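You operate a simulated robot arm through the tools that you are given. There is no shell and no other tool.

Carry out the task below with a simulated robot arm. There is one attempt and no reset: what you move stays moved.

JOB
Shut the packed case and send it through the gate onto the rollers.
Fine: short flaps first; slide it, don't lift it; clear of the gate; raise the gate again.
Where things are to end (x, y in the base frame): case within 0.09 m of [0.85, 0.78].

It is judged by the outcome, as a careful person would: the job done as asked, and still so three seconds after it is handed in. It fails if anything else is knocked over, pushed out of place, dropped, spilled or broken.

ROBOT AND FRAMES
A 7-joint arm with a fingered hand on a trunk, on a base that drives. Base frame: it is fixed to the floor where the robot stands at the start and does not move with it; the origin is under the middle of the robot, x ahead of it, y to its left, z up. Units: m, rad, N and s.
With the tool pointing down near the work surface it reaches from about 0.4 to 0.86 m from the robot's upright axis, wherever it stands. Its first joint turns from -2.496 to 2.496 rad. Places, roughly: long flap of the case [0.9, 0.2, 0.9]; orange gate [0.8, 0.5, 0.6]; short flap of the case [0.9, 0.2, 0.9]. Payload 3 kg.
The TCP is the grasp point between the finger pads, 0.026 m short of the fingertips. In the tool frame z runs along the fingers and y along their closing line. The gripper opens to 0.148 m. The gripper's body begins 0.073 m behind the TCP. The gripper is a hand of 3 fingers: y runs from the thumb to the fingers, the wrist lies at [0, 0, -0.229] in the tool frame, and closing takes about 1.5 s.
Orientation is that of the tool frame in the base frame, as a unit quaternion [x, y, z, w]. With the fingers straight down and closing along the base's y, the tool's x points along the base's -x, its y along +y and its z along -z.

CONTROLS
- The arm moves only by the tool play_rows. Its argument "rows" is a list that holds one entry, the list of rows, each a list of 6 numbers: the shift along the base's x, y, z in units of 250 mm (1.0 is 250 mm), then the turn, a rotation vector about the base's x, y, z in units of 180 degrees (1.0 is 180 degrees). In form: [[[x, y, z, ax, ay, az], ...]]. A call has 1 to 20 rows; each row is the pose to reach, as a shift and turn from the pose commanded when the call began. "jaw" is the opening, from 0 (shut) to 1 (fully open), set as the call begins (left out, the last holds). A call with a number of a shift or a turn outside -1 to 1 is refused whole. A row lasts 0.2 s, in which the tool goes at most 0.05 m and 0.15 rad; a call with a longer step from one row to the next is refused whole, and so is a gripper value outside its range. A pose out of reach is approached as far as the arm can. The call stops where the force on the tool passes 90 N (or 10 N more than at its start, if that is more) or the arm is blocked; 0.2 s more then pass. Each finger travels about 0.153 m/s and halts on what it meets, pressing with about 22 N; the grip force reading is that of the motor and also rises with nothing between the fingers. The clock runs only during rows and for 0.2 s after the last one: add rows that repeat a pose to give the fingers time. It gives the time, the measured TCP pose, the force on the tool (base axes), the opening and the grip force at its end, in the units of the frame above (readings bear some noise), with the torque about the TCP (base axes, N m) and any sound that the robot's microphone picked up.
- Cameras (640 x 400 px; columns grow to the right, rows downward): "scene" is now at [0.1543, 0.0353, 1.5958]; the picture's right is [0.43, -0.90, 0.00], its down [-0.64, -0.30, -0.71] and it looks along [0.64, 0.30, -0.70] (base axes); focal length 250 px, centre (320, 200). "wrist" rides on the gripper at [0.068, -0.039, -0.09] in the tool frame; the picture's right is [0.50, 0.87, 0.00], its down [-0.66, 0.38, -0.65] and it looks along [-0.57, 0.33, 0.76] (tool axes); focal length 222 px, centre (320, 200). There is no depth. A picture from a camera that has moved, and an enlarged one, comes with that camera's place and axes in the base frame and with its lens.
- camera(camera): a new picture of that camera. No time passes.
- move_column(by): slides the trunk up (or, below 0, down) by that many m; the arm and the scene camera ride with it, the base frame stays. It gives what a move gives, with no picture.
- roll_base(legs): drives the robot by 1 to 6 legs, each [ahead, left, turn to the left] in m, m and rad, along the robot's own axes; the way and the turn of a leg run together, so that a leg with both is an arc; at most 1.5 m and 3.142 rad a leg. The arm and the cameras ride along, it lands a little off, and it stops where it bumps. It gives what a move gives.
- move_fingers(finger1, finger2, thumb_bend): sets how far each is bent, from 0 (flat) to 100 (curled in); at 30 the hand is open as for a grip, at 70 the pads meet at the TCP. One left out holds its place. A second passes; each finger stops where it meets its share of the squeeze, and holds until it gets a number again. A gripper value or a shape takes the hand back. It gives what a move gives, with no picture; readings hold the bend of each and the force on the fingers (four entries, about 0 where the hand has none), thumb and palm.
- hand_shape(shape): the hand has 3 fingers and takes this shape, open, in about a second: jaw (thumb against the fingers, like two jaws); tri (thumb and two fingers); tip (a fingertip pinch); poke (one finger out to press); point (the index stretched); flat (the hand flat); cup (the hand cupped); fist (a fist). The gripper value then closes the fingers along that shape, each until it touches; the sizes above hold for jaw. It gives what a move gives, with no picture.
- aim_head(pan, tilt): turns the head with the scene camera to pan (to the left, within 1.501 rad either way) and tilt (down, from -0.506 to 1.204), counted from straight ahead of the robot. It gives what a move gives.
- zoom(camera, box): a new picture of the part [left, top, right, bottom] of that camera's present view, enlarged. No time passes.
- sign_off(): hands the job in; it is judged then, once.

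Nothing tells you exact positions but the pictures and the camera data. Unless the task says otherwise, let go and move clear before handing in.

The tools are called after ">>>" as a command line: name --argument value ..., lists and objects as JSON in quotes. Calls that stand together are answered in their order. play_rows: Moves the arm, as the interface text tells. Its arguments: {"type":"object","properties":{"rows":{"type":"array","items":{"type":"array","items":{"type":"array","items":{"type":"number"}}}},"jaw":{"type":"number"}},"required":["rows"]} The other tools are called the same way: move_column (by) slides the trunk up or down; hand_shape (shape) gives the hand a shape; move_fingers (finger1, finger2, thumb_bend) moves the fingers one by one; roll_base (legs) drives the base; aim_head (pan, tilt) turns the head that bears the scene camera; camera (camera) takes a picture; zoom (camera, box) takes an enlarged picture of a part of a camera's view; sign_off () hands the job in.

At the start:

```text
clock: 0.0
ee_pos: [0.5853, 0.4753, 1.1692]
ee_rot: [0.0, 1.0, 0.0, 0.0]
contact_force: [0.0, -0.5, -0.7]
moment: [0.0, 0.02, 0.01]
grip_width: 0.1479
grip_force: 0.1
shape: jaw
bend: [30.0, 30.0, 30.0]
finger forces: [0.1, 0.0, 0.0, 0.0, 0.0, 0.0]
trunk travel left (down, up): [-0.525, 0.365]
robot x, y, heading: [0.0042, -0.001, 0.0]
head pan, tilt: [0.443, 0.78]
```

scene: 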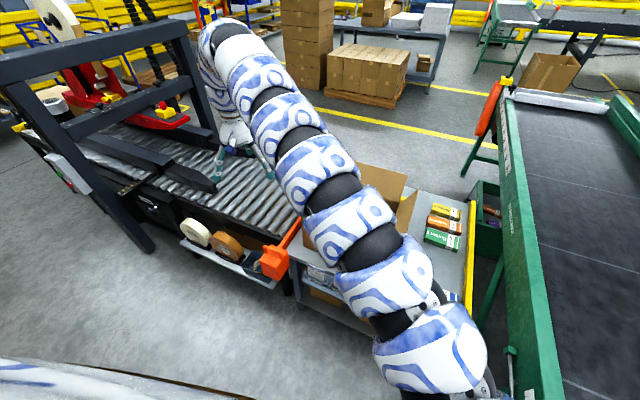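
wrist: 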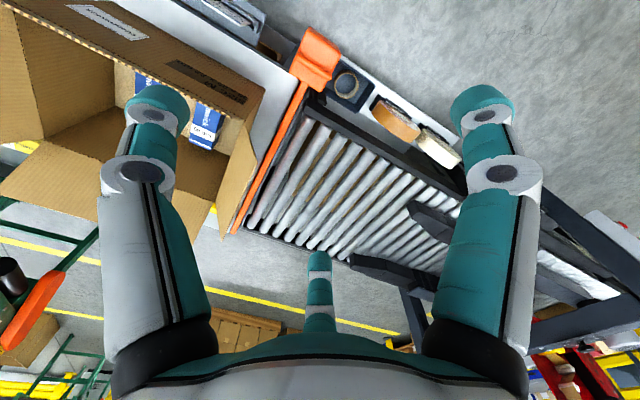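

I see the roller conveyor on the left, an orange gate between it and a table with an open case that the arm partly hides. I'll look around more before moving anything.

>>> zoom --camera "scene" --box '[180, 120, 500, 320]'

>>> zoom --camera "wrist" --box '[0, 0, 400, 250]'

```text
2.00 times, centred on (340, 220) of scene
camera zoom: at [0.1543, 0.0353, 1.5958], right [0.43, -0.9, 0.0], down [-0.64, -0.3, -0.71], along [0.64, 0.3, -0.7], focal length 500 px, centre (280, 160)
```

zoom: 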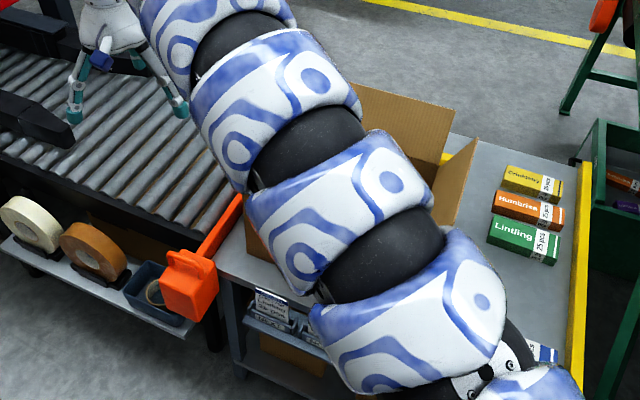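

```text
1.60 times, centred on (200, 125) of wrist
camera zoom: at [0.5178, 0.437, 1.26], right [-0.5, 0.87, 0.0], down [0.66, 0.38, 0.65], along [0.57, 0.33, -0.76], focal length 355 px, centre (512, 320)
```

zoom: 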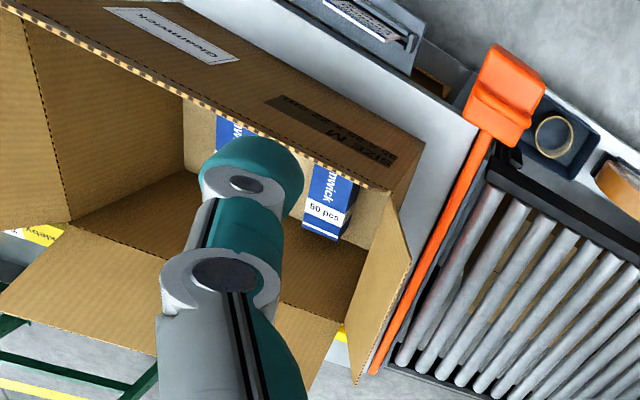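

The arm hides the case, so I'll swing it to the left, high above everything, to see the case and the gate clearly.

>>> play_rows --rows '[[[-0.13, 0.11, 0.02, 0, 0, 0.018], [-0.26, 0.22, 0.04, 0, 0, 0.036], [-0.4, 0.33, 0.06, 0, 0, 0.055], [-0.53, 0.44, 0.08, 0, 0, 0.073], [-0.66, 0.55, 0.1, 0, 0, 0.091], [-0.79, 0.65, 0.1, 0, 0, 0.11], [-0.92, 0.76, 0.1, 0, 0, 0.128]]]'

>>> camera --camera "scene"

```text
clock: 1.6
ee_pos: [0.3348, 0.5963, 1.1868]
ee_rot: [-0.178, 0.984, 0.0, 0.0]
contact_force: [0.7, -0.5, 0.3]
moment: [0.01, -0.03, 0.01]
grip_width: 0.1478
grip_force: 0.0
shape: jaw
bend: [30.0, 30.0, 30.0]
finger forces: [0.1, 0.0, 0.0, 0.0, 0.0, 0.0]
out of reach, approached as far as the arm can: row 2, 3, 4, 5, 6, 7
trunk travel left (down, up): [-0.525, 0.365]
robot x, y, heading: [-0.0004, 0.0021, 0.002]
head pan, tilt: [0.443, 0.78]
```

```text
taken
camera scene: at [0.1526, 0.0355, 1.596], right [0.43, -0.9, 0.0], down [-0.64, -0.3, -0.71], along [0.64, 0.3, -0.7], focal length 250 px, centre (320, 200)
```

scene: 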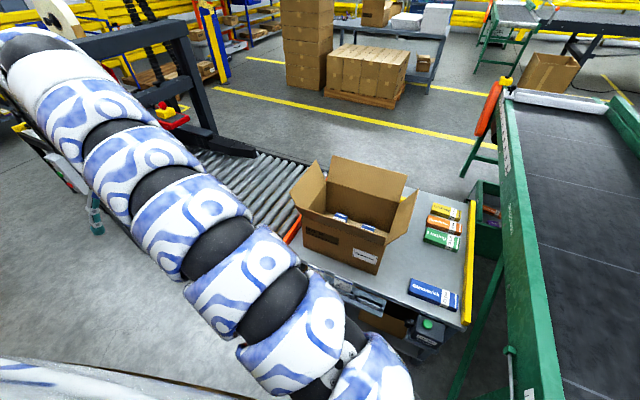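

The case is now visible on the table; I'll zoom in on it and on the gate.

>>> zoom --camera "scene" --box '[240, 140, 480, 340]'

>>> camera --camera "wrist"

```text
2.00 times, centred on (360, 240) of scene
camera zoom: at [0.1526, 0.0355, 1.596], right [0.43, -0.9, 0.0], down [-0.64, -0.3, -0.71], along [0.64, 0.3, -0.7], focal length 500 px, centre (240, 120)
```

zoom: 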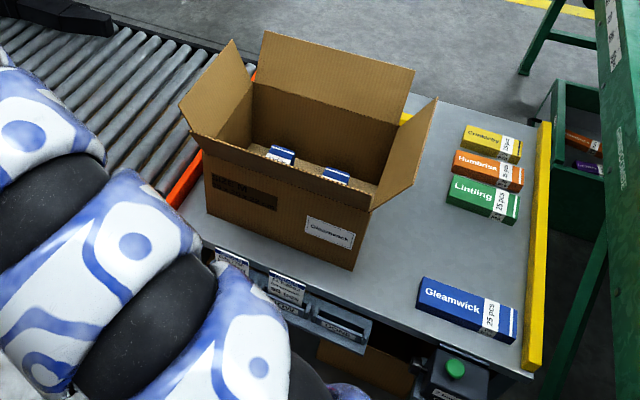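

```text
taken
camera wrist: at [0.2857, 0.5362, 1.2768], right [-0.77, 0.64, 0.0], down [0.48, 0.58, 0.66], along [0.42, 0.51, -0.76], focal length 222 px, centre (320, 200)
```

wrist: 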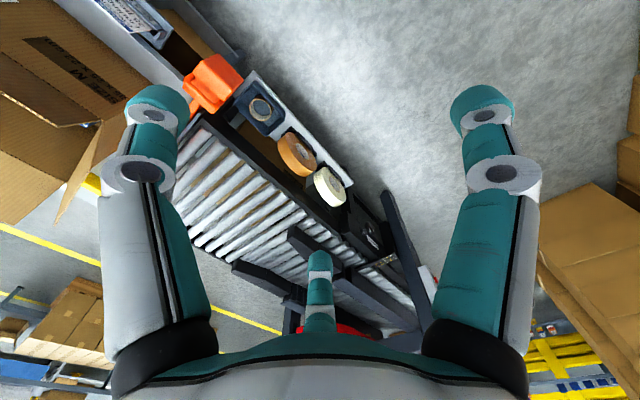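

The case sits at about x 0.75–1.0, y 0.04–0.40, with the gate bar near y 0.48. I'll swing the arm to the right side, high, to get a clear view of the gate and its handle.

>>> play_rows --rows '[[[0.1, -0.17, 0.02, 0, 0, -0.02], [0.2, -0.34, 0.03, 0, 0, -0.04], [0.3, -0.5, 0.03, 0, 0, -0.06], [0.42, -0.66, 0.03, 0, 0, -0.08], [0.55, -0.82, 0.03, 0, 0, -0.1], [0.68, -0.98, 0.03, 0, 0, -0.12]]]'

```text
refused: row 5 steps farther than a row can; nothing moved
```

>>> play_rows --rows '[[[0.1, -0.15, 0.02, 0, 0, -0.02], [0.2, -0.3, 0.03, 0, 0, -0.04], [0.3, -0.45, 0.03, 0, 0, -0.06], [0.4, -0.6, 0.03, 0, 0, -0.08], [0.5, -0.75, 0.03, 0, 0, -0.1], [0.58, -0.9, 0.03, 0, 0, -0.12], [0.62, -1.0, 0.03, 0, 0, -0.13]]]'

```text
clock: 3.2
ee_pos: [0.5125, 0.3895, 1.1402]
ee_rot: [-0.002, 1.0, 0.002, 0.001]
contact_force: [-0.1, 1.1, 0.4]
moment: [-0.07, 0.01, -0.01]
grip_width: 0.1479
grip_force: 0.1
shape: jaw
bend: [30.0, 30.0, 30.0]
finger forces: [0.0, 0.0, 0.0, 0.0, 0.0, 0.1]
out of reach, approached as far as the arm can: row 1, 2, 3, 4, 5, 6, 7
trunk travel left (down, up): [-0.525, 0.365]
robot x, y, heading: [0.0011, 0.0008, -0.003]
head pan, tilt: [0.443, 0.78]
```

The arm is near its upper reach, so I'll raise the trunk a little for clearance and keep swinging right.

>>> move_column --by 0.12

>>> play_rows --rows '[[[0.05, -0.18, 0, 0, 0, -0.02], [0.1, -0.36, 0, 0, 0, -0.04], [0.14, -0.54, 0, 0, 0, -0.06], [0.17, -0.72, 0, 0, 0, -0.08], [0.2, -0.9, 0, 0, 0, -0.1], [0.2, -1.0, 0, 0, 0, -0.11]]]'

>>> play_rows --rows '[[[0.0, -0.18, 0, 0, 0, -0.02], [-0.02, -0.36, 0, 0, 0, -0.04], [-0.05, -0.54, 0, 0, 0, -0.06], [-0.09, -0.72, 0, 0, 0, -0.08], [-0.14, -0.88, 0, 0, 0, -0.1], [-0.18, -1.0, 0, 0, 0, -0.11]]]'

>>> camera --camera "scene"

```text
clock: 4.7
ee_pos: [0.5149, 0.3879, 1.2607]
ee_rot: [-0.002, 1.0, 0.002, 0.0]
contact_force: [-0.1, 0.9, 0.1]
moment: [0.01, 0.0, -0.02]
grip_width: 0.148
grip_force: 0.1
shape: jaw
bend: [30.0, 30.0, 30.0]
finger forces: [0.0, 0.0, 0.1, 0.0, 0.0, 0.0]
trunk travel left (down, up): [-0.645, 0.245]
robot x, y, heading: [-0.0015, -0.0033, -0.004]
head pan, tilt: [0.443, 0.78]
```

```text
clock: 6.1
ee_pos: [0.6525, 0.2559, 1.2597]
ee_rot: [0.156, 0.988, 0.004, 0.0]
contact_force: [0.1, 0.7, -0.9]
moment: [-0.06, 0.02, 0.01]
grip_width: 0.1482
grip_force: 0.0
shape: jaw
bend: [30.0, 30.0, 30.0]
finger forces: [0.1, 0.0, 0.1, 0.1, 0.1, 0.0]
out of reach, approached as far as the arm can: row 1, 2, 3, 4, 5, 6
trunk travel left (down, up): [-0.645, 0.245]
robot x, y, heading: [-0.0026, 0.0006, -0.0]
head pan, tilt: [0.443, 0.78]
```

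```text
clock: 7.5
ee_pos: [0.7516, 0.1216, 1.2663]
ee_rot: [0.318, 0.948, 0.009, 0.002]
contact_force: [-0.7, -1.0, -0.8]
moment: [0.04, -0.02, 0.01]
grip_width: 0.148
grip_force: 0.1
shape: jaw
bend: [30.0, 30.0, 30.0]
finger forces: [0.0, 0.0, 0.0, 0.1, 0.0, 0.0]
out of reach, approached as far as the arm can: row 1, 2, 3, 4, 5, 6
trunk travel left (down, up): [-0.645, 0.245]
robot x, y, heading: [0.0, -0.0006, 0.006]
head pan, tilt: [0.443, 0.78]
```

```text
taken
camera scene: at [0.1546, 0.0336, 1.7158], right [0.43, -0.9, 0.0], down [-0.64, -0.3, -0.71], along [0.64, 0.3, -0.7], focal length 250 px, centre (320, 200)
```

scene: 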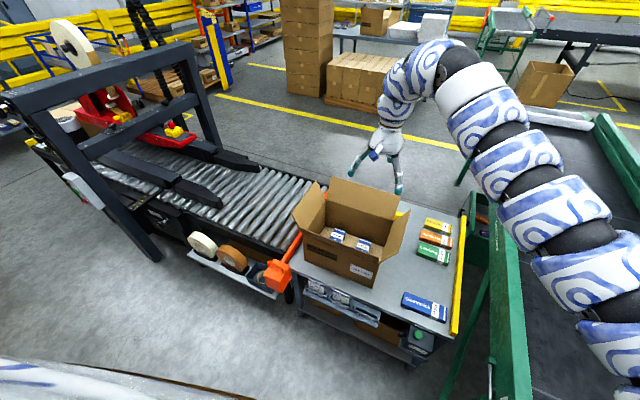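

Now the case, the gate and its handle are all in view; I'll zoom in on them.

>>> zoom --camera "scene" --box '[230, 200, 350, 300]'

>>> zoom --camera "scene" --box '[270, 160, 430, 300]'

>>> camera --camera "wrist"

```text
4.00 times, centred on (290, 250) of scene
camera zoom: at [0.1546, 0.0336, 1.7158], right [0.43, -0.9, 0.0], down [-0.64, -0.3, -0.71], along [0.64, 0.3, -0.7], focal length 999 px, centre (440, 0)
```

zoom: 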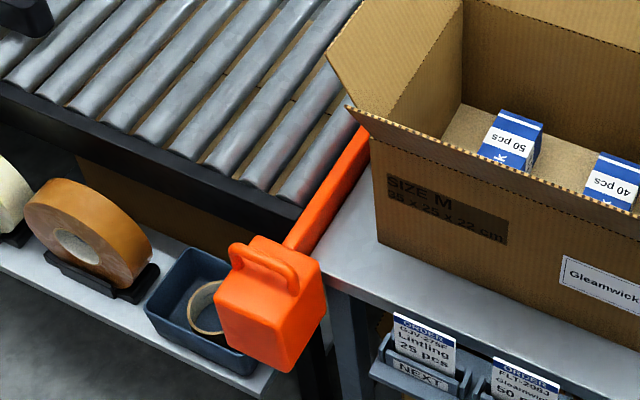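

```text
2.86 times, centred on (350, 230) of scene
camera zoom: at [0.1546, 0.0336, 1.7158], right [0.43, -0.9, 0.0], down [-0.64, -0.3, -0.71], along [0.64, 0.3, -0.7], focal length 714 px, centre (234, 114)
```

zoom: 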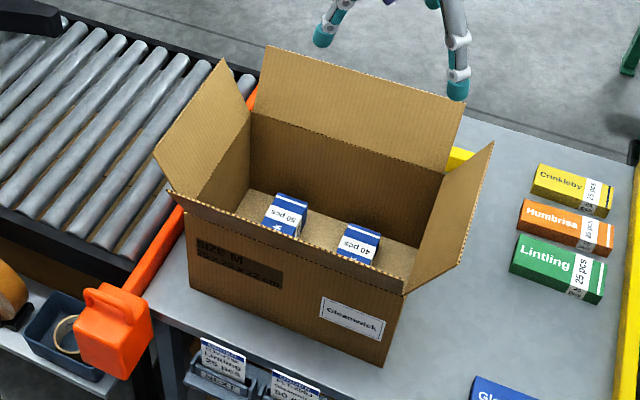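

```text
taken
camera wrist: at [0.6726, 0.1311, 1.3571], right [0.12, 0.99, 0.02], down [0.75, -0.1, 0.66], along [0.66, -0.07, -0.75], focal length 222 px, centre (320, 200)
```

wrist: 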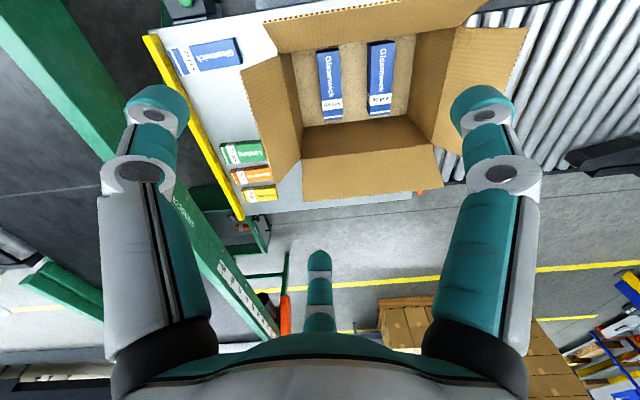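

The case ("SIZE M", about 38×25×22 cm) has all four flaps splayed outward, and the orange gate bar crosses between table and rollers with a handled block at its near end. I'll look down at the base and table front to see how close I can drive.

>>> aim_head --pan 0.3 --tilt 1.2

>>> camera --camera "scene"

```text
clock: 8.4
ee_pos: [0.7487, 0.1245, 1.2667]
ee_rot: [0.317, 0.949, 0.008, 0.002]
contact_force: [0.1, 0.4, 0.4]
moment: [0.0, -0.03, 0.04]
grip_width: 0.1481
grip_force: 0.0
shape: jaw
bend: [30.0, 30.0, 30.0]
finger forces: [0.0, 0.1, 0.0, 0.0, 0.0, 0.1]
trunk travel left (down, up): [-0.645, 0.245]
robot x, y, heading: [-0.0012, 0.0008, 0.007]
head pan, tilt: [0.3, 1.201]
```

```text
taken
camera scene: at [0.1341, 0.0168, 1.6867], right [0.3, -0.96, 0.0], down [-0.89, -0.28, -0.36], along [0.35, 0.11, -0.93], focal length 250 px, centre (320, 200)
```

scene: 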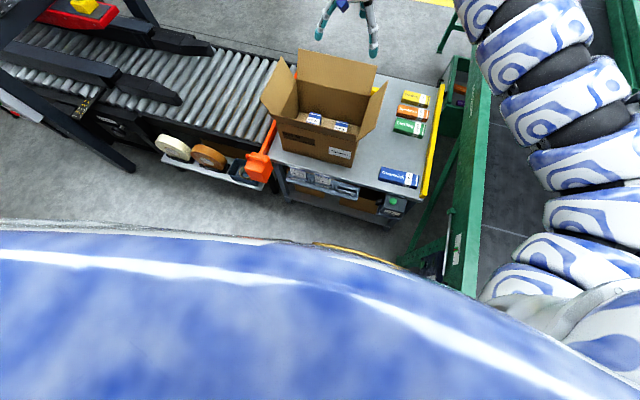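

>>> zoom --camera "scene" --box '[240, 160, 440, 290]'

>>> zoom --camera "scene" --box '[230, 40, 450, 200]'

```text
3.08 times, centred on (340, 225) of scene
camera zoom: at [0.1341, 0.0168, 1.6867], right [0.3, -0.96, 0.0], down [-0.89, -0.28, -0.36], along [0.35, 0.11, -0.93], focal length 769 px, centre (258, 123)
```

zoom: 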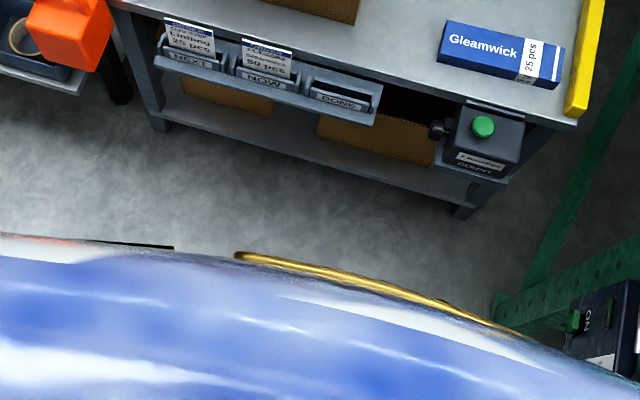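

```text
2.50 times, centred on (340, 120) of scene
camera zoom: at [0.1341, 0.0168, 1.6867], right [0.3, -0.96, 0.0], down [-0.89, -0.28, -0.36], along [0.35, 0.11, -0.93], focal length 625 px, centre (270, 400)
```

zoom: 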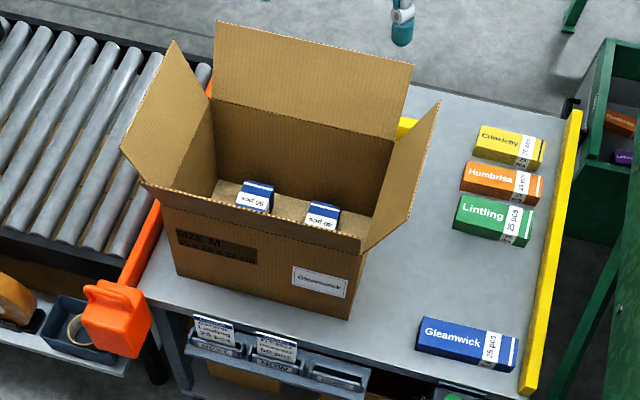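

I'll tilt the hand so the wrist camera looks back at the robot's base front and the table, to know how far I may drive.

>>> play_rows --rows '[[[-0.1, -0.05, 0, 0, 0.04, 0], [-0.2, -0.1, 0, 0, 0.08, 0], [-0.3, -0.15, 0, 0, 0.12, 0], [-0.4, -0.2, 0, 0, 0.16, 0], [-0.5, -0.2, 0, 0, 0.2, 0], [-0.6, -0.2, 0, 0, 0.24, 0], [-0.7, -0.2, 0, 0, 0.28, 0], [-0.8, -0.2, 0, 0, 0.32, 0], [-0.8, -0.2, 0, 0, 0.34, 0]]]'

>>> camera --camera "wrist"

```text
clock: 10.4
ee_pos: [0.5571, 0.1027, 1.1066]
ee_rot: [0.292, 0.813, -0.169, -0.475]
contact_force: [0.5, 0.0, 0.8]
moment: [-0.01, 0.0, 0.01]
grip_width: 0.148
grip_force: 0.1
shape: jaw
bend: [30.0, 30.0, 30.0]
finger forces: [0.0, 0.1, 0.1, 0.0, 0.1, 0.1]
out of reach, approached as far as the arm can: row 1, 2, 3, 4, 5, 6, 7, 8, 9
trunk travel left (down, up): [-0.645, 0.245]
robot x, y, heading: [-0.0022, -0.0008, -0.006]
head pan, tilt: [0.3, 1.201]
```

```text
taken
camera wrist: at [0.5996, 0.1154, 1.2174], right [0.08, 0.99, -0.14], down [0.94, -0.12, -0.33], along [-0.34, -0.11, -0.93], focal length 222 px, centre (320, 200)
```

wrist: 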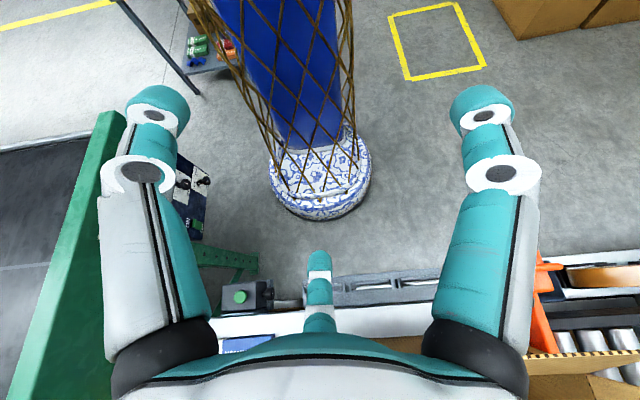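

The base is a round disc with its front at about x 0.25, so I have roughly 0.3 m of room ahead. I'll straighten the hand again before driving.

>>> play_rows --rows '[[[0, 0, 0, 0, -0.04, 0], [0, 0, 0, 0, -0.08, 0], [0, 0, 0, 0, -0.12, 0], [0, 0, 0, 0, -0.16, 0], [0, 0, 0, 0, -0.2, 0], [0, 0, 0, 0, -0.24, 0], [0, 0, 0, 0, -0.28, 0], [0, 0, 0, 0, -0.32, 0], [0, 0, 0, 0, -0.34, 0]]]'

```text
clock: 12.4
ee_pos: [0.7263, 0.2011, 1.1122]
ee_rot: [0.338, 0.941, -0.006, -0.005]
contact_force: [-0.1, -0.1, -0.3]
moment: [-0.02, -0.04, -0.05]
grip_width: 0.1477
grip_force: 0.0
shape: jaw
bend: [30.0, 30.0, 30.0]
finger forces: [0.1, 0.1, 0.0, 0.1, 0.0, 0.1]
out of reach, approached as far as the arm can: row 3, 4, 5, 6, 7, 8, 9
trunk travel left (down, up): [-0.645, 0.245]
robot x, y, heading: [-0.0011, -0.0043, 0.0]
head pan, tilt: [0.3, 1.201]
```

>>> aim_head --pan 0.0 --tilt 0.8

>>> camera --camera "scene"

```text
clock: 13.2
ee_pos: [0.7258, 0.2027, 1.1123]
ee_rot: [0.338, 0.941, -0.005, -0.005]
contact_force: [-0.2, -0.1, 0.2]
moment: [0.03, 0.03, 0.0]
grip_width: 0.1481
grip_force: 0.1
shape: jaw
bend: [30.0, 30.0, 30.0]
finger forces: [0.0, 0.0, 0.0, 0.0, 0.0, 0.0]
trunk travel left (down, up): [-0.645, 0.245]
robot x, y, heading: [0.0029, -0.0008, -0.003]
head pan, tilt: [0.0, 0.799]
```

```text
taken
camera scene: at [0.1613, 0.0003, 1.7143], right [0.0, -1.0, 0.0], down [-0.72, 0.0, -0.7], along [0.7, 0.0, -0.72], focal length 250 px, centre (320, 200)
```

scene: 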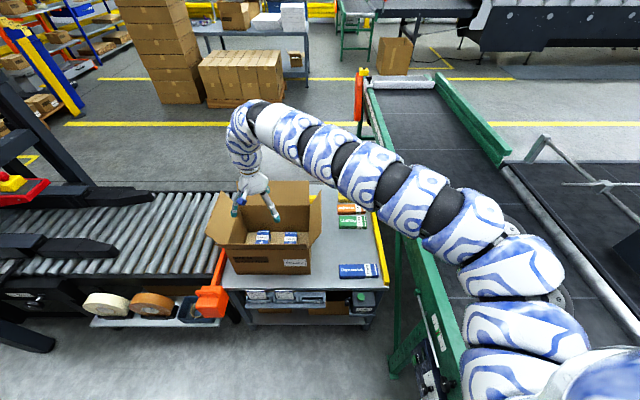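

The arm's elbow has swung out to the right, which leaves the view clear, and the hand is well above the case. I'll drive the base ahead and left so the case sits straight in front of the robot.

>>> roll_base --legs '[[0.0, 0.2, 0], [0.17, 0.0, 0]]'

>>> camera --camera "scene"

>>> camera --camera "wrist"

```text
clock: 15.9
ee_pos: [0.8981, 0.4026, 1.1124]
ee_rot: [0.336, 0.942, -0.005, -0.006]
contact_force: [-0.3, -0.9, -0.5]
moment: [-0.01, 0.0, -0.01]
grip_width: 0.148
grip_force: 0.0
shape: jaw
bend: [30.0, 30.0, 30.0]
finger forces: [0.1, 0.0, 0.1, 0.0, 0.1, 0.0]
trunk travel left (down, up): [-0.645, 0.245]
robot x, y, heading: [0.1731, 0.2009, 0.003]
head pan, tilt: [0.0, 0.799]
```

```text
taken
camera scene: at [0.3349, 0.201, 1.7141], right [0.0, -1.0, 0.0], down [-0.72, 0.0, -0.7], along [0.7, 0.0, -0.72], focal length 250 px, centre (320, 200)
```

scene: 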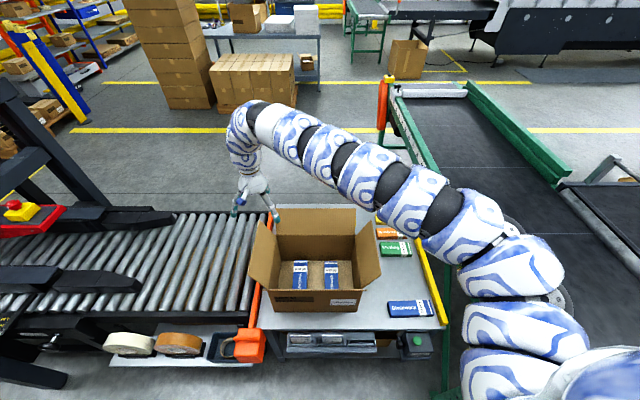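

```text
taken
camera wrist: at [0.8231, 0.4171, 1.2031], right [0.16, 0.99, -0.01], down [0.76, -0.12, 0.64], along [0.63, -0.11, -0.77], focal length 222 px, centre (320, 200)
```

wrist: 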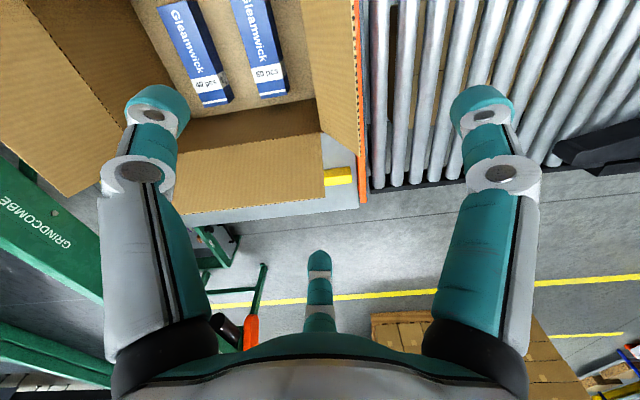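

Now the case is straight ahead. I'll zoom in to measure the case, its flaps and the gate.

>>> zoom --camera "scene" --box '[230, 195, 400, 325]'

>>> zoom --camera "scene" --box '[190, 260, 310, 380]'

```text
3.08 times, centred on (315, 260) of scene
camera zoom: at [0.3349, 0.201, 1.7141], right [0.0, -1.0, 0.0], down [-0.72, 0.0, -0.7], along [0.7, 0.0, -0.72], focal length 769 px, centre (335, 15)
```

zoom: 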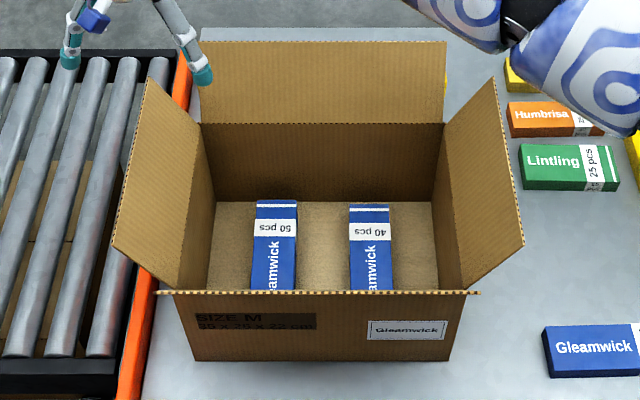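

```text
3.33 times, centred on (250, 320) of scene
camera zoom: at [0.3349, 0.201, 1.7141], right [0.0, -1.0, 0.0], down [-0.72, 0.0, -0.7], along [0.7, 0.0, -0.72], focal length 833 px, centre (553, -200)
```

zoom: 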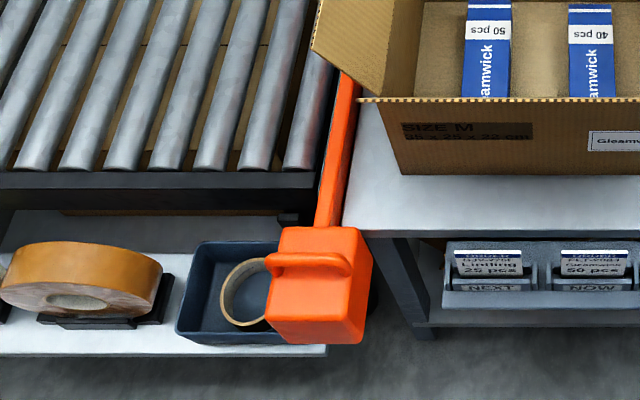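

Measured: table top z≈0.59, case x 0.744–0.994, y 0.039–0.399, top z≈0.81; flaps lean outward about 25° with tips near z 0.92. Next I'll bring the hand near the gate block (keeping high until past the case) for a close-up of how the gate works.

>>> play_rows --rows '[[[-0.15, 0.05, 0, 0, 0, 0.018], [-0.3, 0.1, 0, 0, 0, 0.036], [-0.45, 0.15, 0, 0, 0, 0.055], [-0.6, 0.2, 0, 0, 0, 0.073], [-0.75, 0.25, 0, 0, 0, 0.091], [-0.9, 0.28, 0, 0, 0, 0.11], [-1.0, 0.28, 0, 0, 0, 0.11]]]'

```text
clock: 17.5
ee_pos: [0.7469, 0.5707, 1.1201]
ee_rot: [0.17, 0.985, -0.006, -0.006]
contact_force: [-0.6, 0.8, -0.3]
moment: [0.0, 0.02, -0.03]
grip_width: 0.1479
grip_force: 0.0
shape: jaw
bend: [30.0, 30.0, 30.0]
finger forces: [0.0, 0.0, 0.0, 0.0, 0.0, 0.0]
out of reach, approached as far as the arm can: row 1, 2, 3, 4, 5, 6, 7
trunk travel left (down, up): [-0.645, 0.245]
robot x, y, heading: [0.1743, 0.1992, 0.001]
head pan, tilt: [0.0, 0.799]
```

>>> play_rows --rows '[[[-0.1, 0, -0.15, 0, 0, 0.01], [-0.2, 0, -0.3, 0, 0, 0.03], [-0.35, 0, -0.4, 0, 0, 0.05], [-0.5, 0, -0.5, 0, 0, 0.07], [-0.65, -0.05, -0.6, 0, 0, 0.09], [-0.8, -0.1, -0.6, 0, 0, 0.11], [-0.9, -0.15, -0.6, 0, 0, 0.11]]]'

>>> camera --camera "wrist"

>>> camera --camera "scene"

```text
clock: 19.1
ee_pos: [0.5872, 0.6335, 0.9313]
ee_rot: [-0.003, 1.0, -0.008, -0.003]
contact_force: [0.7, -0.1, 0.2]
moment: [0.01, -0.02, 0.0]
grip_width: 0.1482
grip_force: 0.0
shape: jaw
bend: [30.0, 30.0, 30.0]
finger forces: [0.0, 0.1, 0.0, 0.0, 0.1, 0.0]
out of reach, approached as far as the arm can: row 1, 2, 3, 4, 5, 6, 7
trunk travel left (down, up): [-0.645, 0.245]
robot x, y, heading: [0.1672, 0.1974, 0.001]
head pan, tilt: [0.0, 0.799]
```

```text
taken
camera wrist: at [0.5214, 0.5951, 1.0227], right [-0.5, 0.86, -0.01], down [0.66, 0.39, 0.64], along [0.56, 0.32, -0.77], focal length 222 px, centre (320, 200)
```

wrist: 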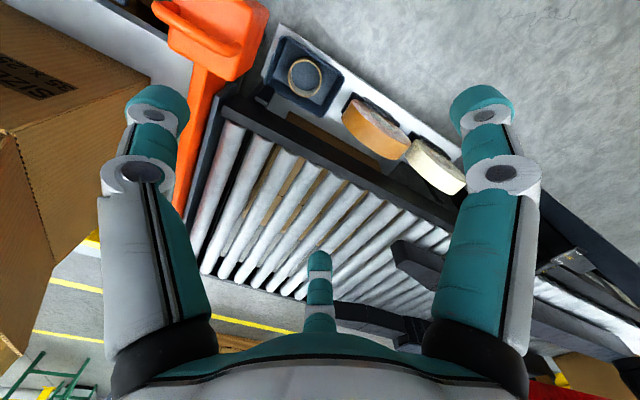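

```text
taken
camera scene: at [0.3338, 0.2006, 1.7143], right [0.0, -1.0, 0.0], down [-0.72, 0.0, -0.7], along [0.7, 0.0, -0.72], focal length 250 px, centre (320, 200)
```

scene: 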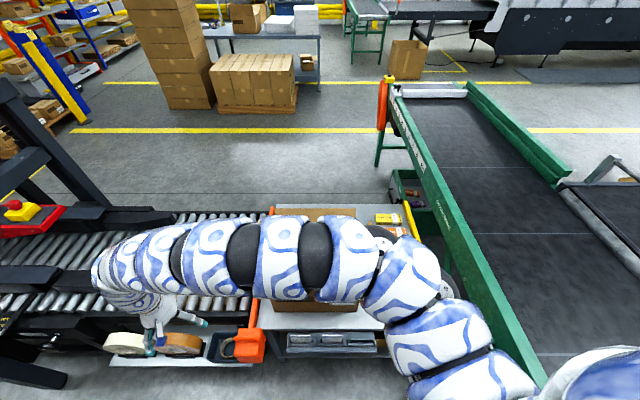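

The hand is now over the rollers near the gate, and the forearm hides the case from the head camera. I'll test small moves to learn how well the arm follows from here.

>>> play_rows --rows '[[[0, -0.1, 0.05, 0, 0, 0], [0, -0.2, 0.1, 0, 0, 0], [0, -0.3, 0.15, 0, 0, 0], [0, -0.4, 0.15, 0, 0, 0]]]'

>>> play_rows --rows '[[[0, 0, 0, 0, 0, 0], [0, 0, 0, 0, 0, 0], [0, 0, 0, 0, 0, 0], [0, 0, 0, 0, 0, 0]]]'

```text
clock: 20.1
ee_pos: [0.6262, 0.6121, 0.9337]
ee_rot: [-0.003, 1.0, -0.009, -0.005]
contact_force: [0.6, -0.1, 1.1]
moment: [0.01, -0.01, 0.01]
grip_width: 0.1478
grip_force: 0.1
shape: jaw
bend: [30.0, 30.0, 30.0]
finger forces: [0.0, 0.1, 0.0, 0.0, 0.0, 0.1]
out of reach, approached as far as the arm can: row 1, 2, 3, 4
trunk travel left (down, up): [-0.645, 0.245]
robot x, y, heading: [0.1683, 0.2022, -0.001]
head pan, tilt: [0.0, 0.799]
```

```text
clock: 21.1
ee_pos: [0.6258, 0.6125, 0.9334]
ee_rot: [-0.003, 1.0, -0.008, -0.005]
contact_force: [0.0, -1.1, 0.3]
moment: [0.0, -0.01, -0.02]
grip_width: 0.148
grip_force: 0.0
shape: jaw
bend: [30.0, 30.0, 30.0]
finger forces: [0.1, 0.0, 0.0, 0.1, 0.1, 0.1]
trunk travel left (down, up): [-0.645, 0.245]
robot x, y, heading: [0.1733, 0.2016, -0.004]
head pan, tilt: [0.0, 0.799]
```

>>> play_rows --rows '[[[0.1, 0, 0, 0, 0, 0], [0.2, 0, 0, 0, 0, 0], [0.2, 0, 0, 0, 0, 0]]]'

>>> play_rows --rows '[[[0, 0, -0.1, 0, 0, 0], [0, 0, -0.2, 0, 0, 0], [0, 0, -0.2, 0, 0, 0]]]'

>>> play_rows --rows '[[[0, -0.1, 0, 0, 0, 0], [0, -0.2, 0, 0, 0, 0], [0, -0.2, 0, 0, 0, 0]]]'

```text
clock: 21.9
ee_pos: [0.6746, 0.6123, 0.9324]
ee_rot: [-0.002, 1.0, -0.007, -0.003]
contact_force: [0.3, -0.8, 0.5]
moment: [-0.06, 0.0, -0.02]
grip_width: 0.1482
grip_force: 0.0
shape: jaw
bend: [30.0, 30.0, 30.0]
finger forces: [0.1, 0.1, 0.1, 0.0, 0.0, 0.0]
trunk travel left (down, up): [-0.645, 0.245]
robot x, y, heading: [0.1709, 0.2008, 0.002]
head pan, tilt: [0.0, 0.799]
```

```text
clock: 22.7
ee_pos: [0.6752, 0.6113, 0.8832]
ee_rot: [-0.001, 1.0, -0.006, -0.003]
contact_force: [0.4, -0.2, -0.1]
moment: [-0.02, 0.0, -0.05]
grip_width: 0.1482
grip_force: 0.1
shape: jaw
bend: [30.0, 30.0, 30.0]
finger forces: [0.1, 0.1, 0.0, 0.1, 0.1, 0.0]
trunk travel left (down, up): [-0.645, 0.245]
robot x, y, heading: [0.1743, 0.2017, 0.002]
head pan, tilt: [0.0, 0.799]
```

```text
clock: 23.5
ee_pos: [0.6753, 0.5624, 0.8839]
ee_rot: [-0.002, 1.0, -0.007, -0.003]
contact_force: [0.5, 0.4, 0.9]
moment: [0.0, 0.02, -0.03]
grip_width: 0.1478
grip_force: 0.1
shape: jaw
bend: [30.0, 30.0, 30.0]
finger forces: [0.1, 0.0, 0.0, 0.0, 0.0, 0.0]
trunk travel left (down, up): [-0.645, 0.245]
robot x, y, heading: [0.1759, 0.2022, 0.002]
head pan, tilt: [0.0, 0.799]
```

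The arm follows well away from its inner limit, which shrinks when the wrist is below the shoulder. I'll raise the trunk for a more comfortable working pose, and look again.

>>> move_column --by 0.2

>>> play_rows --rows '[[[-0.1, 0.05, -0.15, 0, 0, 0], [-0.25, 0.08, -0.25, 0, 0, 0], [-0.4, 0.08, -0.35, 0, 0, 0], [-0.55, 0.05, -0.4, 0, 0, 0], [-0.65, 0, -0.4, 0, 0, 0], [-0.65, -0.1, -0.4, 0, 0, 0]]]'

>>> camera --camera "wrist"

>>> camera --camera "scene"

```text
clock: 25.7
ee_pos: [0.675, 0.5629, 1.0832]
ee_rot: [-0.003, 1.0, -0.007, -0.004]
contact_force: [-0.1, -0.4, 0.3]
moment: [-0.02, 0.01, -0.02]
grip_width: 0.1481
grip_force: 0.1
shape: jaw
bend: [30.0, 30.0, 30.0]
finger forces: [0.0, 0.0, 0.1, 0.0, 0.0, 0.0]
trunk travel left (down, up): [-0.845, 0.045]
robot x, y, heading: [0.1688, 0.201, -0.0]
head pan, tilt: [0.0, 0.799]
```

```text
clock: 27.1
ee_pos: [0.5138, 0.5628, 0.9848]
ee_rot: [-0.002, 1.0, -0.008, -0.004]
contact_force: [-0.9, 0.6, 0.1]
moment: [0.0, 0.01, 0.0]
grip_width: 0.148
grip_force: 0.1
shape: jaw
bend: [30.0, 30.0, 30.0]
finger forces: [0.1, 0.0, 0.1, 0.0, 0.0, 0.0]
out of reach, approached as far as the arm can: row 6
trunk travel left (down, up): [-0.845, 0.045]
robot x, y, heading: [0.1706, 0.2005, 0.0]
head pan, tilt: [0.0, 0.799]
```

```text
taken
camera wrist: at [0.447, 0.5256, 1.0766], right [-0.5, 0.86, -0.01], down [0.66, 0.39, 0.64], along [0.56, 0.32, -0.77], focal length 222 px, centre (320, 200)
```

wrist: 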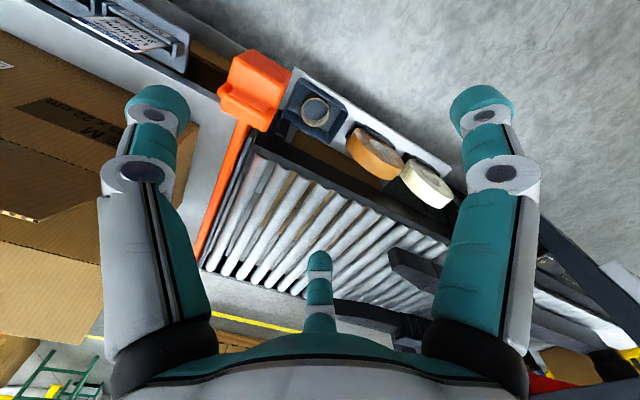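

```text
taken
camera scene: at [0.3337, 0.201, 1.9143], right [0.0, -1.0, 0.0], down [-0.72, 0.0, -0.7], along [0.7, 0.0, -0.72], focal length 250 px, centre (320, 200)
```

scene: 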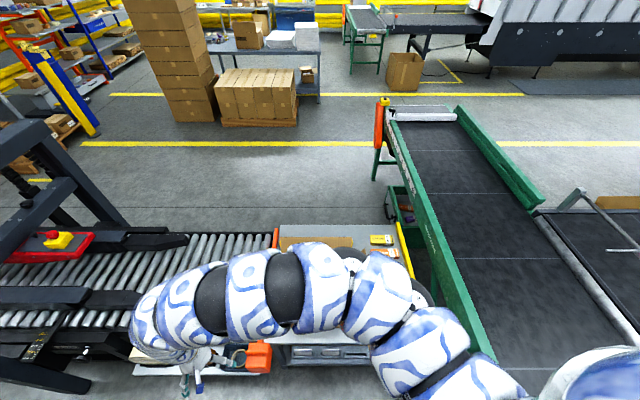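

>>> zoom --camera "wrist" --box '[180, 30, 340, 270]'

```text
1.67 times, centred on (260, 150) of wrist
camera zoom: at [0.447, 0.5256, 1.0766], right [-0.5, 0.86, -0.01], down [0.66, 0.39, 0.64], along [0.56, 0.32, -0.77], focal length 370 px, centre (420, 283)
```

zoom: 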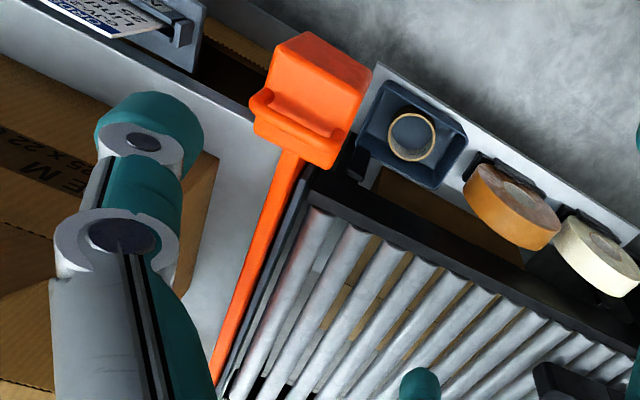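

I see the gate bar's top sits a few centimetres above the table, blocking the way, with the handled block at its near end. First I'll do the flaps: I'll shut the hand into a compact pusher and go over the rollers to the left of the left short flap.

>>> play_rows --jaw 0 --rows '[[[0.1, 0.05, 0, 0, 0, 0], [0.25, 0.08, 0, 0, 0, 0], [0.4, 0.08, 0, 0, 0, 0], [0.55, 0.08, 0, 0, 0, 0], [0.7, 0.08, 0, 0, 0, 0], [0.85, 0.08, 0, 0, 0, 0], [1.0, 0.08, 0, 0, 0, 0], [1.0, 0.08, 0, 0, 0, 0]]]'

>>> play_rows --rows '[[[0.15, 0, 0, 0, 0, 0], [0.3, 0, 0, 0, 0, 0], [0.42, 0, 0, 0, 0, 0], [0.42, 0, -0.12, 0, 0, 0], [0.42, 0, -0.24, 0, 0, 0], [0.42, 0, -0.34, 0, 0, 0], [0.42, 0, -0.34, 0, 0, 0]]]'

>>> camera --camera "wrist"

>>> camera --camera "scene"

```text
clock: 28.9
ee_pos: [0.7653, 0.5822, 0.984]
ee_rot: [-0.003, 1.0, -0.007, -0.004]
contact_force: [-0.4, 0.3, -0.8]
moment: [0.01, -0.01, -0.01]
grip_width: 0.0
grip_force: 22.2
shape: jaw
bend: [70.0, 70.0, 70.0]
finger forces: [0.1, 0.1, 0.0, 0.0, 0.0, 0.1]
trunk travel left (down, up): [-0.845, 0.045]
robot x, y, heading: [0.1697, 0.1987, -0.001]
head pan, tilt: [0.0, 0.799]
```

```text
clock: 30.5
ee_pos: [0.8297, 0.5382, 0.9499]
ee_rot: [-0.003, 1.0, -0.007, -0.003]
contact_force: [0.5, 0.3, 0.9]
moment: [0.02, -0.02, -0.01]
grip_width: 0.0002
grip_force: 21.8
shape: jaw
bend: [70.0, 70.0, 70.0]
finger forces: [0.1, 0.0, 0.0, 0.0, 0.1, 0.1]
out of reach, approached as far as the arm can: row 2, 3, 4, 5, 6, 7
trunk travel left (down, up): [-0.845, 0.045]
robot x, y, heading: [0.1746, 0.2019, 0.006]
head pan, tilt: [0.0, 0.799]
```

```text
taken
camera wrist: at [0.7635, 0.5011, 1.041], right [-0.5, 0.86, -0.01], down [0.66, 0.39, 0.64], along [0.56, 0.32, -0.76], focal length 222 px, centre (320, 200)
```

wrist: 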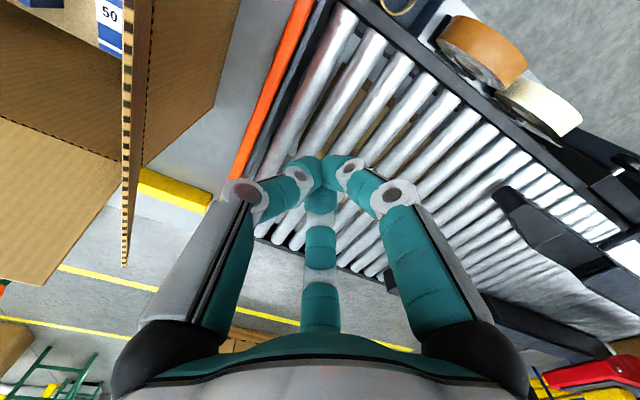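

```text
taken
camera scene: at [0.333, 0.202, 1.9144], right [0.0, -1.0, 0.0], down [-0.72, 0.0, -0.7], along [0.7, 0.0, -0.72], focal length 250 px, centre (320, 200)
```

scene: 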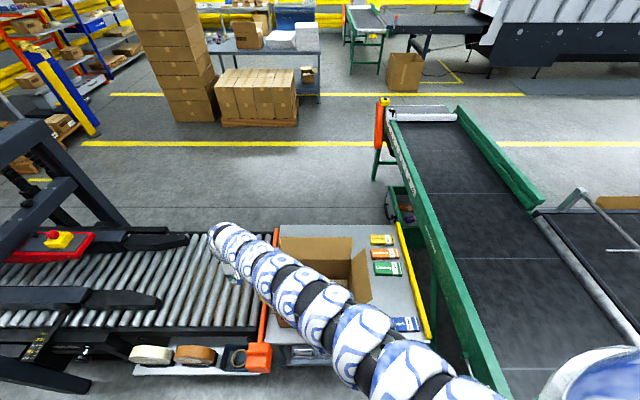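

The arm reaches its outer limit here because its shoulder sits on the robot's right side. I'll drive the base further left so the shoulder faces the case; the hand stays high over the rollers.

>>> roll_base --legs '[[0.0, 0.24, 0]]'

>>> camera --camera "scene"

```text
clock: 32.2
ee_pos: [0.8284, 0.7754, 0.949]
ee_rot: [-0.004, 1.0, -0.007, -0.003]
contact_force: [-0.2, -0.1, -0.2]
moment: [-0.02, -0.03, -0.03]
grip_width: 0.0001
grip_force: 22.6
shape: jaw
bend: [70.0, 70.0, 70.0]
finger forces: [0.0, 0.0, 0.0, 0.0, 0.0, 0.0]
trunk travel left (down, up): [-0.845, 0.045]
robot x, y, heading: [0.1711, 0.4353, 0.001]
head pan, tilt: [0.0, 0.799]
```

```text
taken
camera scene: at [0.3329, 0.4384, 1.9143], right [0.0, -1.0, 0.0], down [-0.72, 0.0, -0.7], along [0.7, 0.0, -0.72], focal length 250 px, centre (320, 200)
```

scene: 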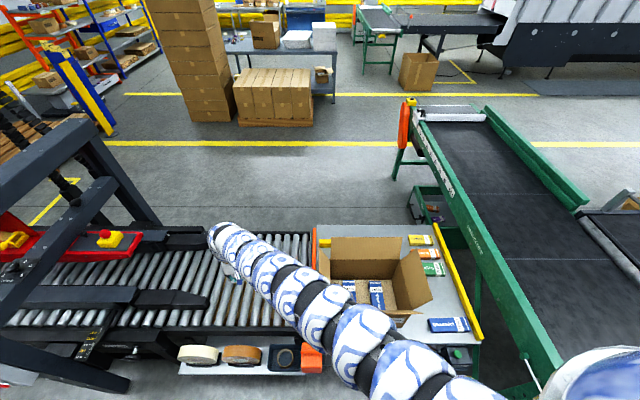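

>>> play_rows --rows '[[[0.04, -0.15, 0, 0, 0, 0], [0.08, -0.3, 0, 0, 0, 0], [0.12, -0.45, 0, 0, 0, 0], [0.16, -0.6, 0, 0, 0, 0], [0.16, -0.75, -0.05, 0, 0, 0], [0.16, -0.9, -0.1, 0, 0, 0], [0.16, -0.98, -0.16, 0, 0, 0], [0.16, -0.98, -0.16, 0, 0, 0]]]'

>>> camera --camera "wrist"

>>> camera --camera "scene"

```text
clock: 34.0
ee_pos: [0.8683, 0.5296, 0.908]
ee_rot: [-0.004, 1.0, -0.007, -0.003]
contact_force: [-0.8, -0.3, -0.2]
moment: [0.02, 0.02, 0.02]
grip_width: 0.0001
grip_force: 21.3
shape: jaw
bend: [70.0, 70.0, 70.0]
finger forces: [0.0, 0.1, 0.0, 0.0, 0.0, 0.0]
trunk travel left (down, up): [-0.845, 0.045]
robot x, y, heading: [0.1725, 0.4347, 0.004]
head pan, tilt: [0.0, 0.799]
```

```text
taken
camera wrist: at [0.8025, 0.492, 0.9994], right [-0.51, 0.86, -0.01], down [0.66, 0.39, 0.64], along [0.56, 0.32, -0.77], focal length 222 px, centre (320, 200)
```

wrist: 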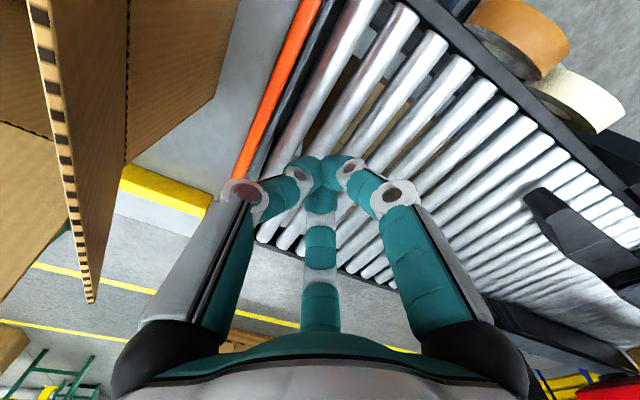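

```text
taken
camera scene: at [0.3329, 0.4365, 1.9143], right [0.0, -1.0, 0.0], down [-0.72, 0.0, -0.7], along [0.7, 0.0, -0.72], focal length 250 px, centre (320, 200)
```

scene: 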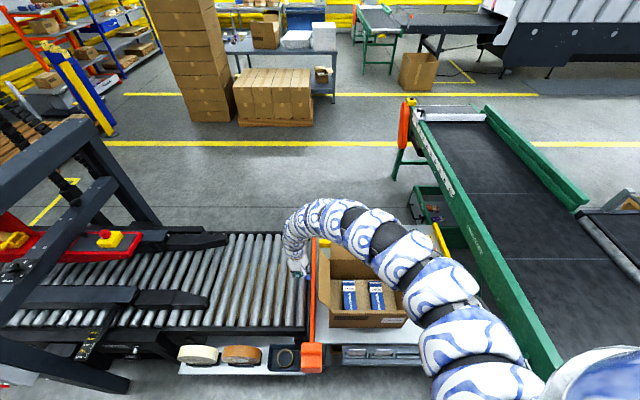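

The closed hand is left of the left short flap, and the arm follows accurately here. I'll push that flap up and over from outside, then check.

>>> play_rows --rows '[[[0, 0, -0.13, 0, 0, 0], [0, -0.1, -0.13, 0, 0, 0], [0, -0.2, -0.13, 0, 0, 0], [0, -0.28, -0.13, 0, 0, 0], [0, -0.36, -0.13, 0, 0, 0], [0, -0.44, -0.13, 0, 0, 0], [0, -0.52, -0.13, 0, 0, 0], [0, -0.52, -0.13, 0, 0, 0]]]'

>>> camera --camera "wrist"

>>> zoom --camera "scene" --box '[260, 190, 460, 340]'

```text
clock: 35.8
ee_pos: [0.8675, 0.3999, 0.8758]
ee_rot: [-0.005, 1.0, -0.006, -0.004]
contact_force: [-0.3, 0.0, 0.8]
moment: [-0.03, -0.03, 0.04]
grip_width: 0.0
grip_force: 22.0
shape: jaw
bend: [70.0, 70.0, 70.0]
finger forces: [0.0, 0.1, 0.0, 0.0, 0.0, 0.0]
trunk travel left (down, up): [-0.845, 0.045]
robot x, y, heading: [0.1706, 0.4346, 0.0]
head pan, tilt: [0.0, 0.799]
```

```text
taken
camera wrist: at [0.8014, 0.3624, 0.9684], right [-0.51, 0.86, -0.01], down [0.66, 0.39, 0.64], along [0.56, 0.32, -0.76], focal length 222 px, centre (320, 200)
```

wrist: 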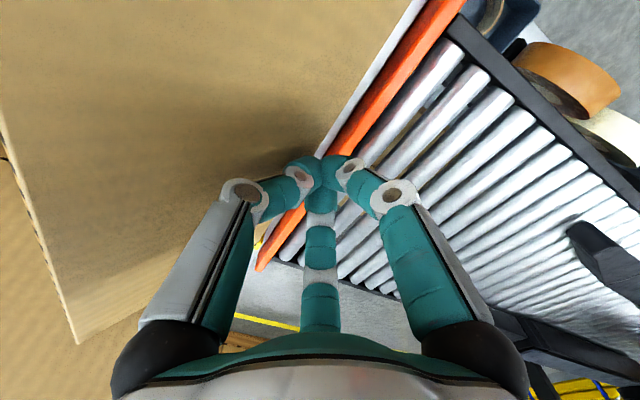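

```text
2.67 times, centred on (360, 265) of scene
camera zoom: at [0.3329, 0.4369, 1.9143], right [0.0, -1.0, 0.0], down [-0.72, 0.0, -0.7], along [0.7, 0.0, -0.72], focal length 666 px, centre (213, 27)
```

zoom: 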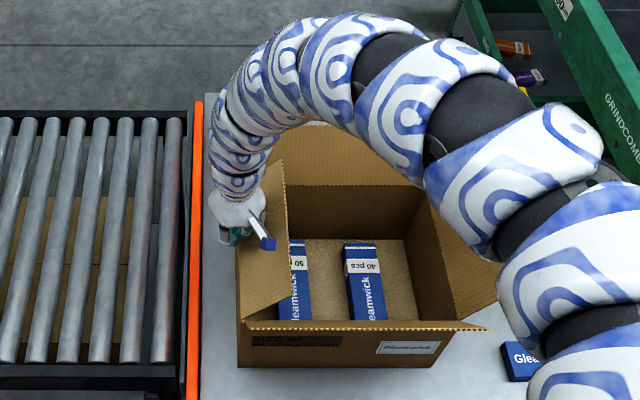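

The left short flap is past upright and leaning in with hardly any force. I'll carry on over and press it down flat.

>>> play_rows --rows '[[[0, -0.06, 0, 0, 0, 0], [0, -0.12, -0.03, 0, 0, 0], [0, -0.18, -0.06, 0, 0, 0], [0, -0.24, -0.1, 0, 0, 0], [0, -0.28, -0.125, 0, 0, 0], [0, -0.3, -0.145, 0, 0, 0], [0, -0.3, -0.145, 0, 0, 0]]]'

>>> camera --camera "wrist"

>>> zoom --camera "scene" --box '[260, 190, 460, 340]'

```text
clock: 36.9
ee_pos: [0.871, 0.3495, 0.8615]
ee_rot: [-0.009, 1.0, -0.004, 0.007]
contact_force: [-16.2, 13.5, 74.0]
moment: [0.35, 0.71, -0.06]
grip_width: 0.0
grip_force: 21.9
shape: jaw
bend: [70.0, 70.0, 69.0]
finger forces: [79.7, 65.3, 0.1, 0.0, 0.0, 0.0]
trunk travel left (down, up): [-0.845, 0.045]
robot x, y, heading: [0.1726, 0.4346, 0.012]
head pan, tilt: [0.0, 0.799]
stopped in row 5: the force on the tool passed its limit at 99 N (the readings are from after the stop); the commanded pose is now the measured one
```

```text
taken
camera wrist: at [0.804, 0.311, 0.9519], right [-0.51, 0.86, -0.01], down [0.64, 0.39, 0.66], along [0.57, 0.33, -0.75], focal length 222 px, centre (320, 200)
```

wrist: 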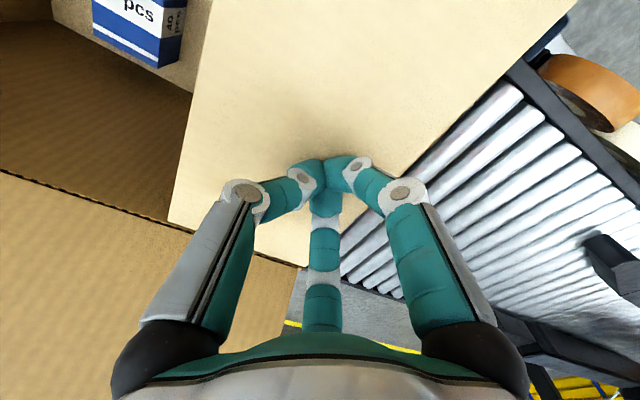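

```text
2.67 times, centred on (360, 265) of scene
camera zoom: at [0.324, 0.4377, 1.9163], right [0.01, -1.0, 0.0], down [-0.71, 0.0, -0.7], along [0.7, 0.0, -0.71], focal length 666 px, centre (213, 27)
```

zoom: 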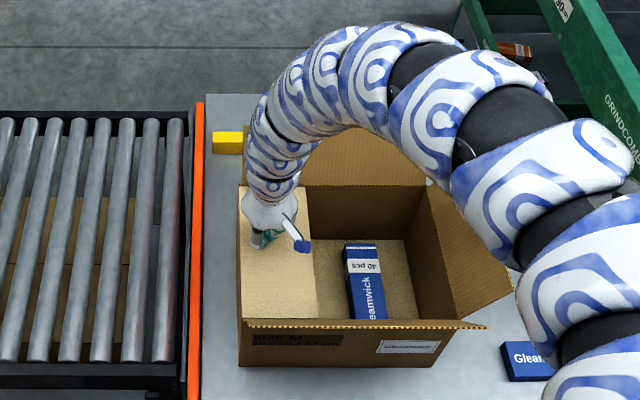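

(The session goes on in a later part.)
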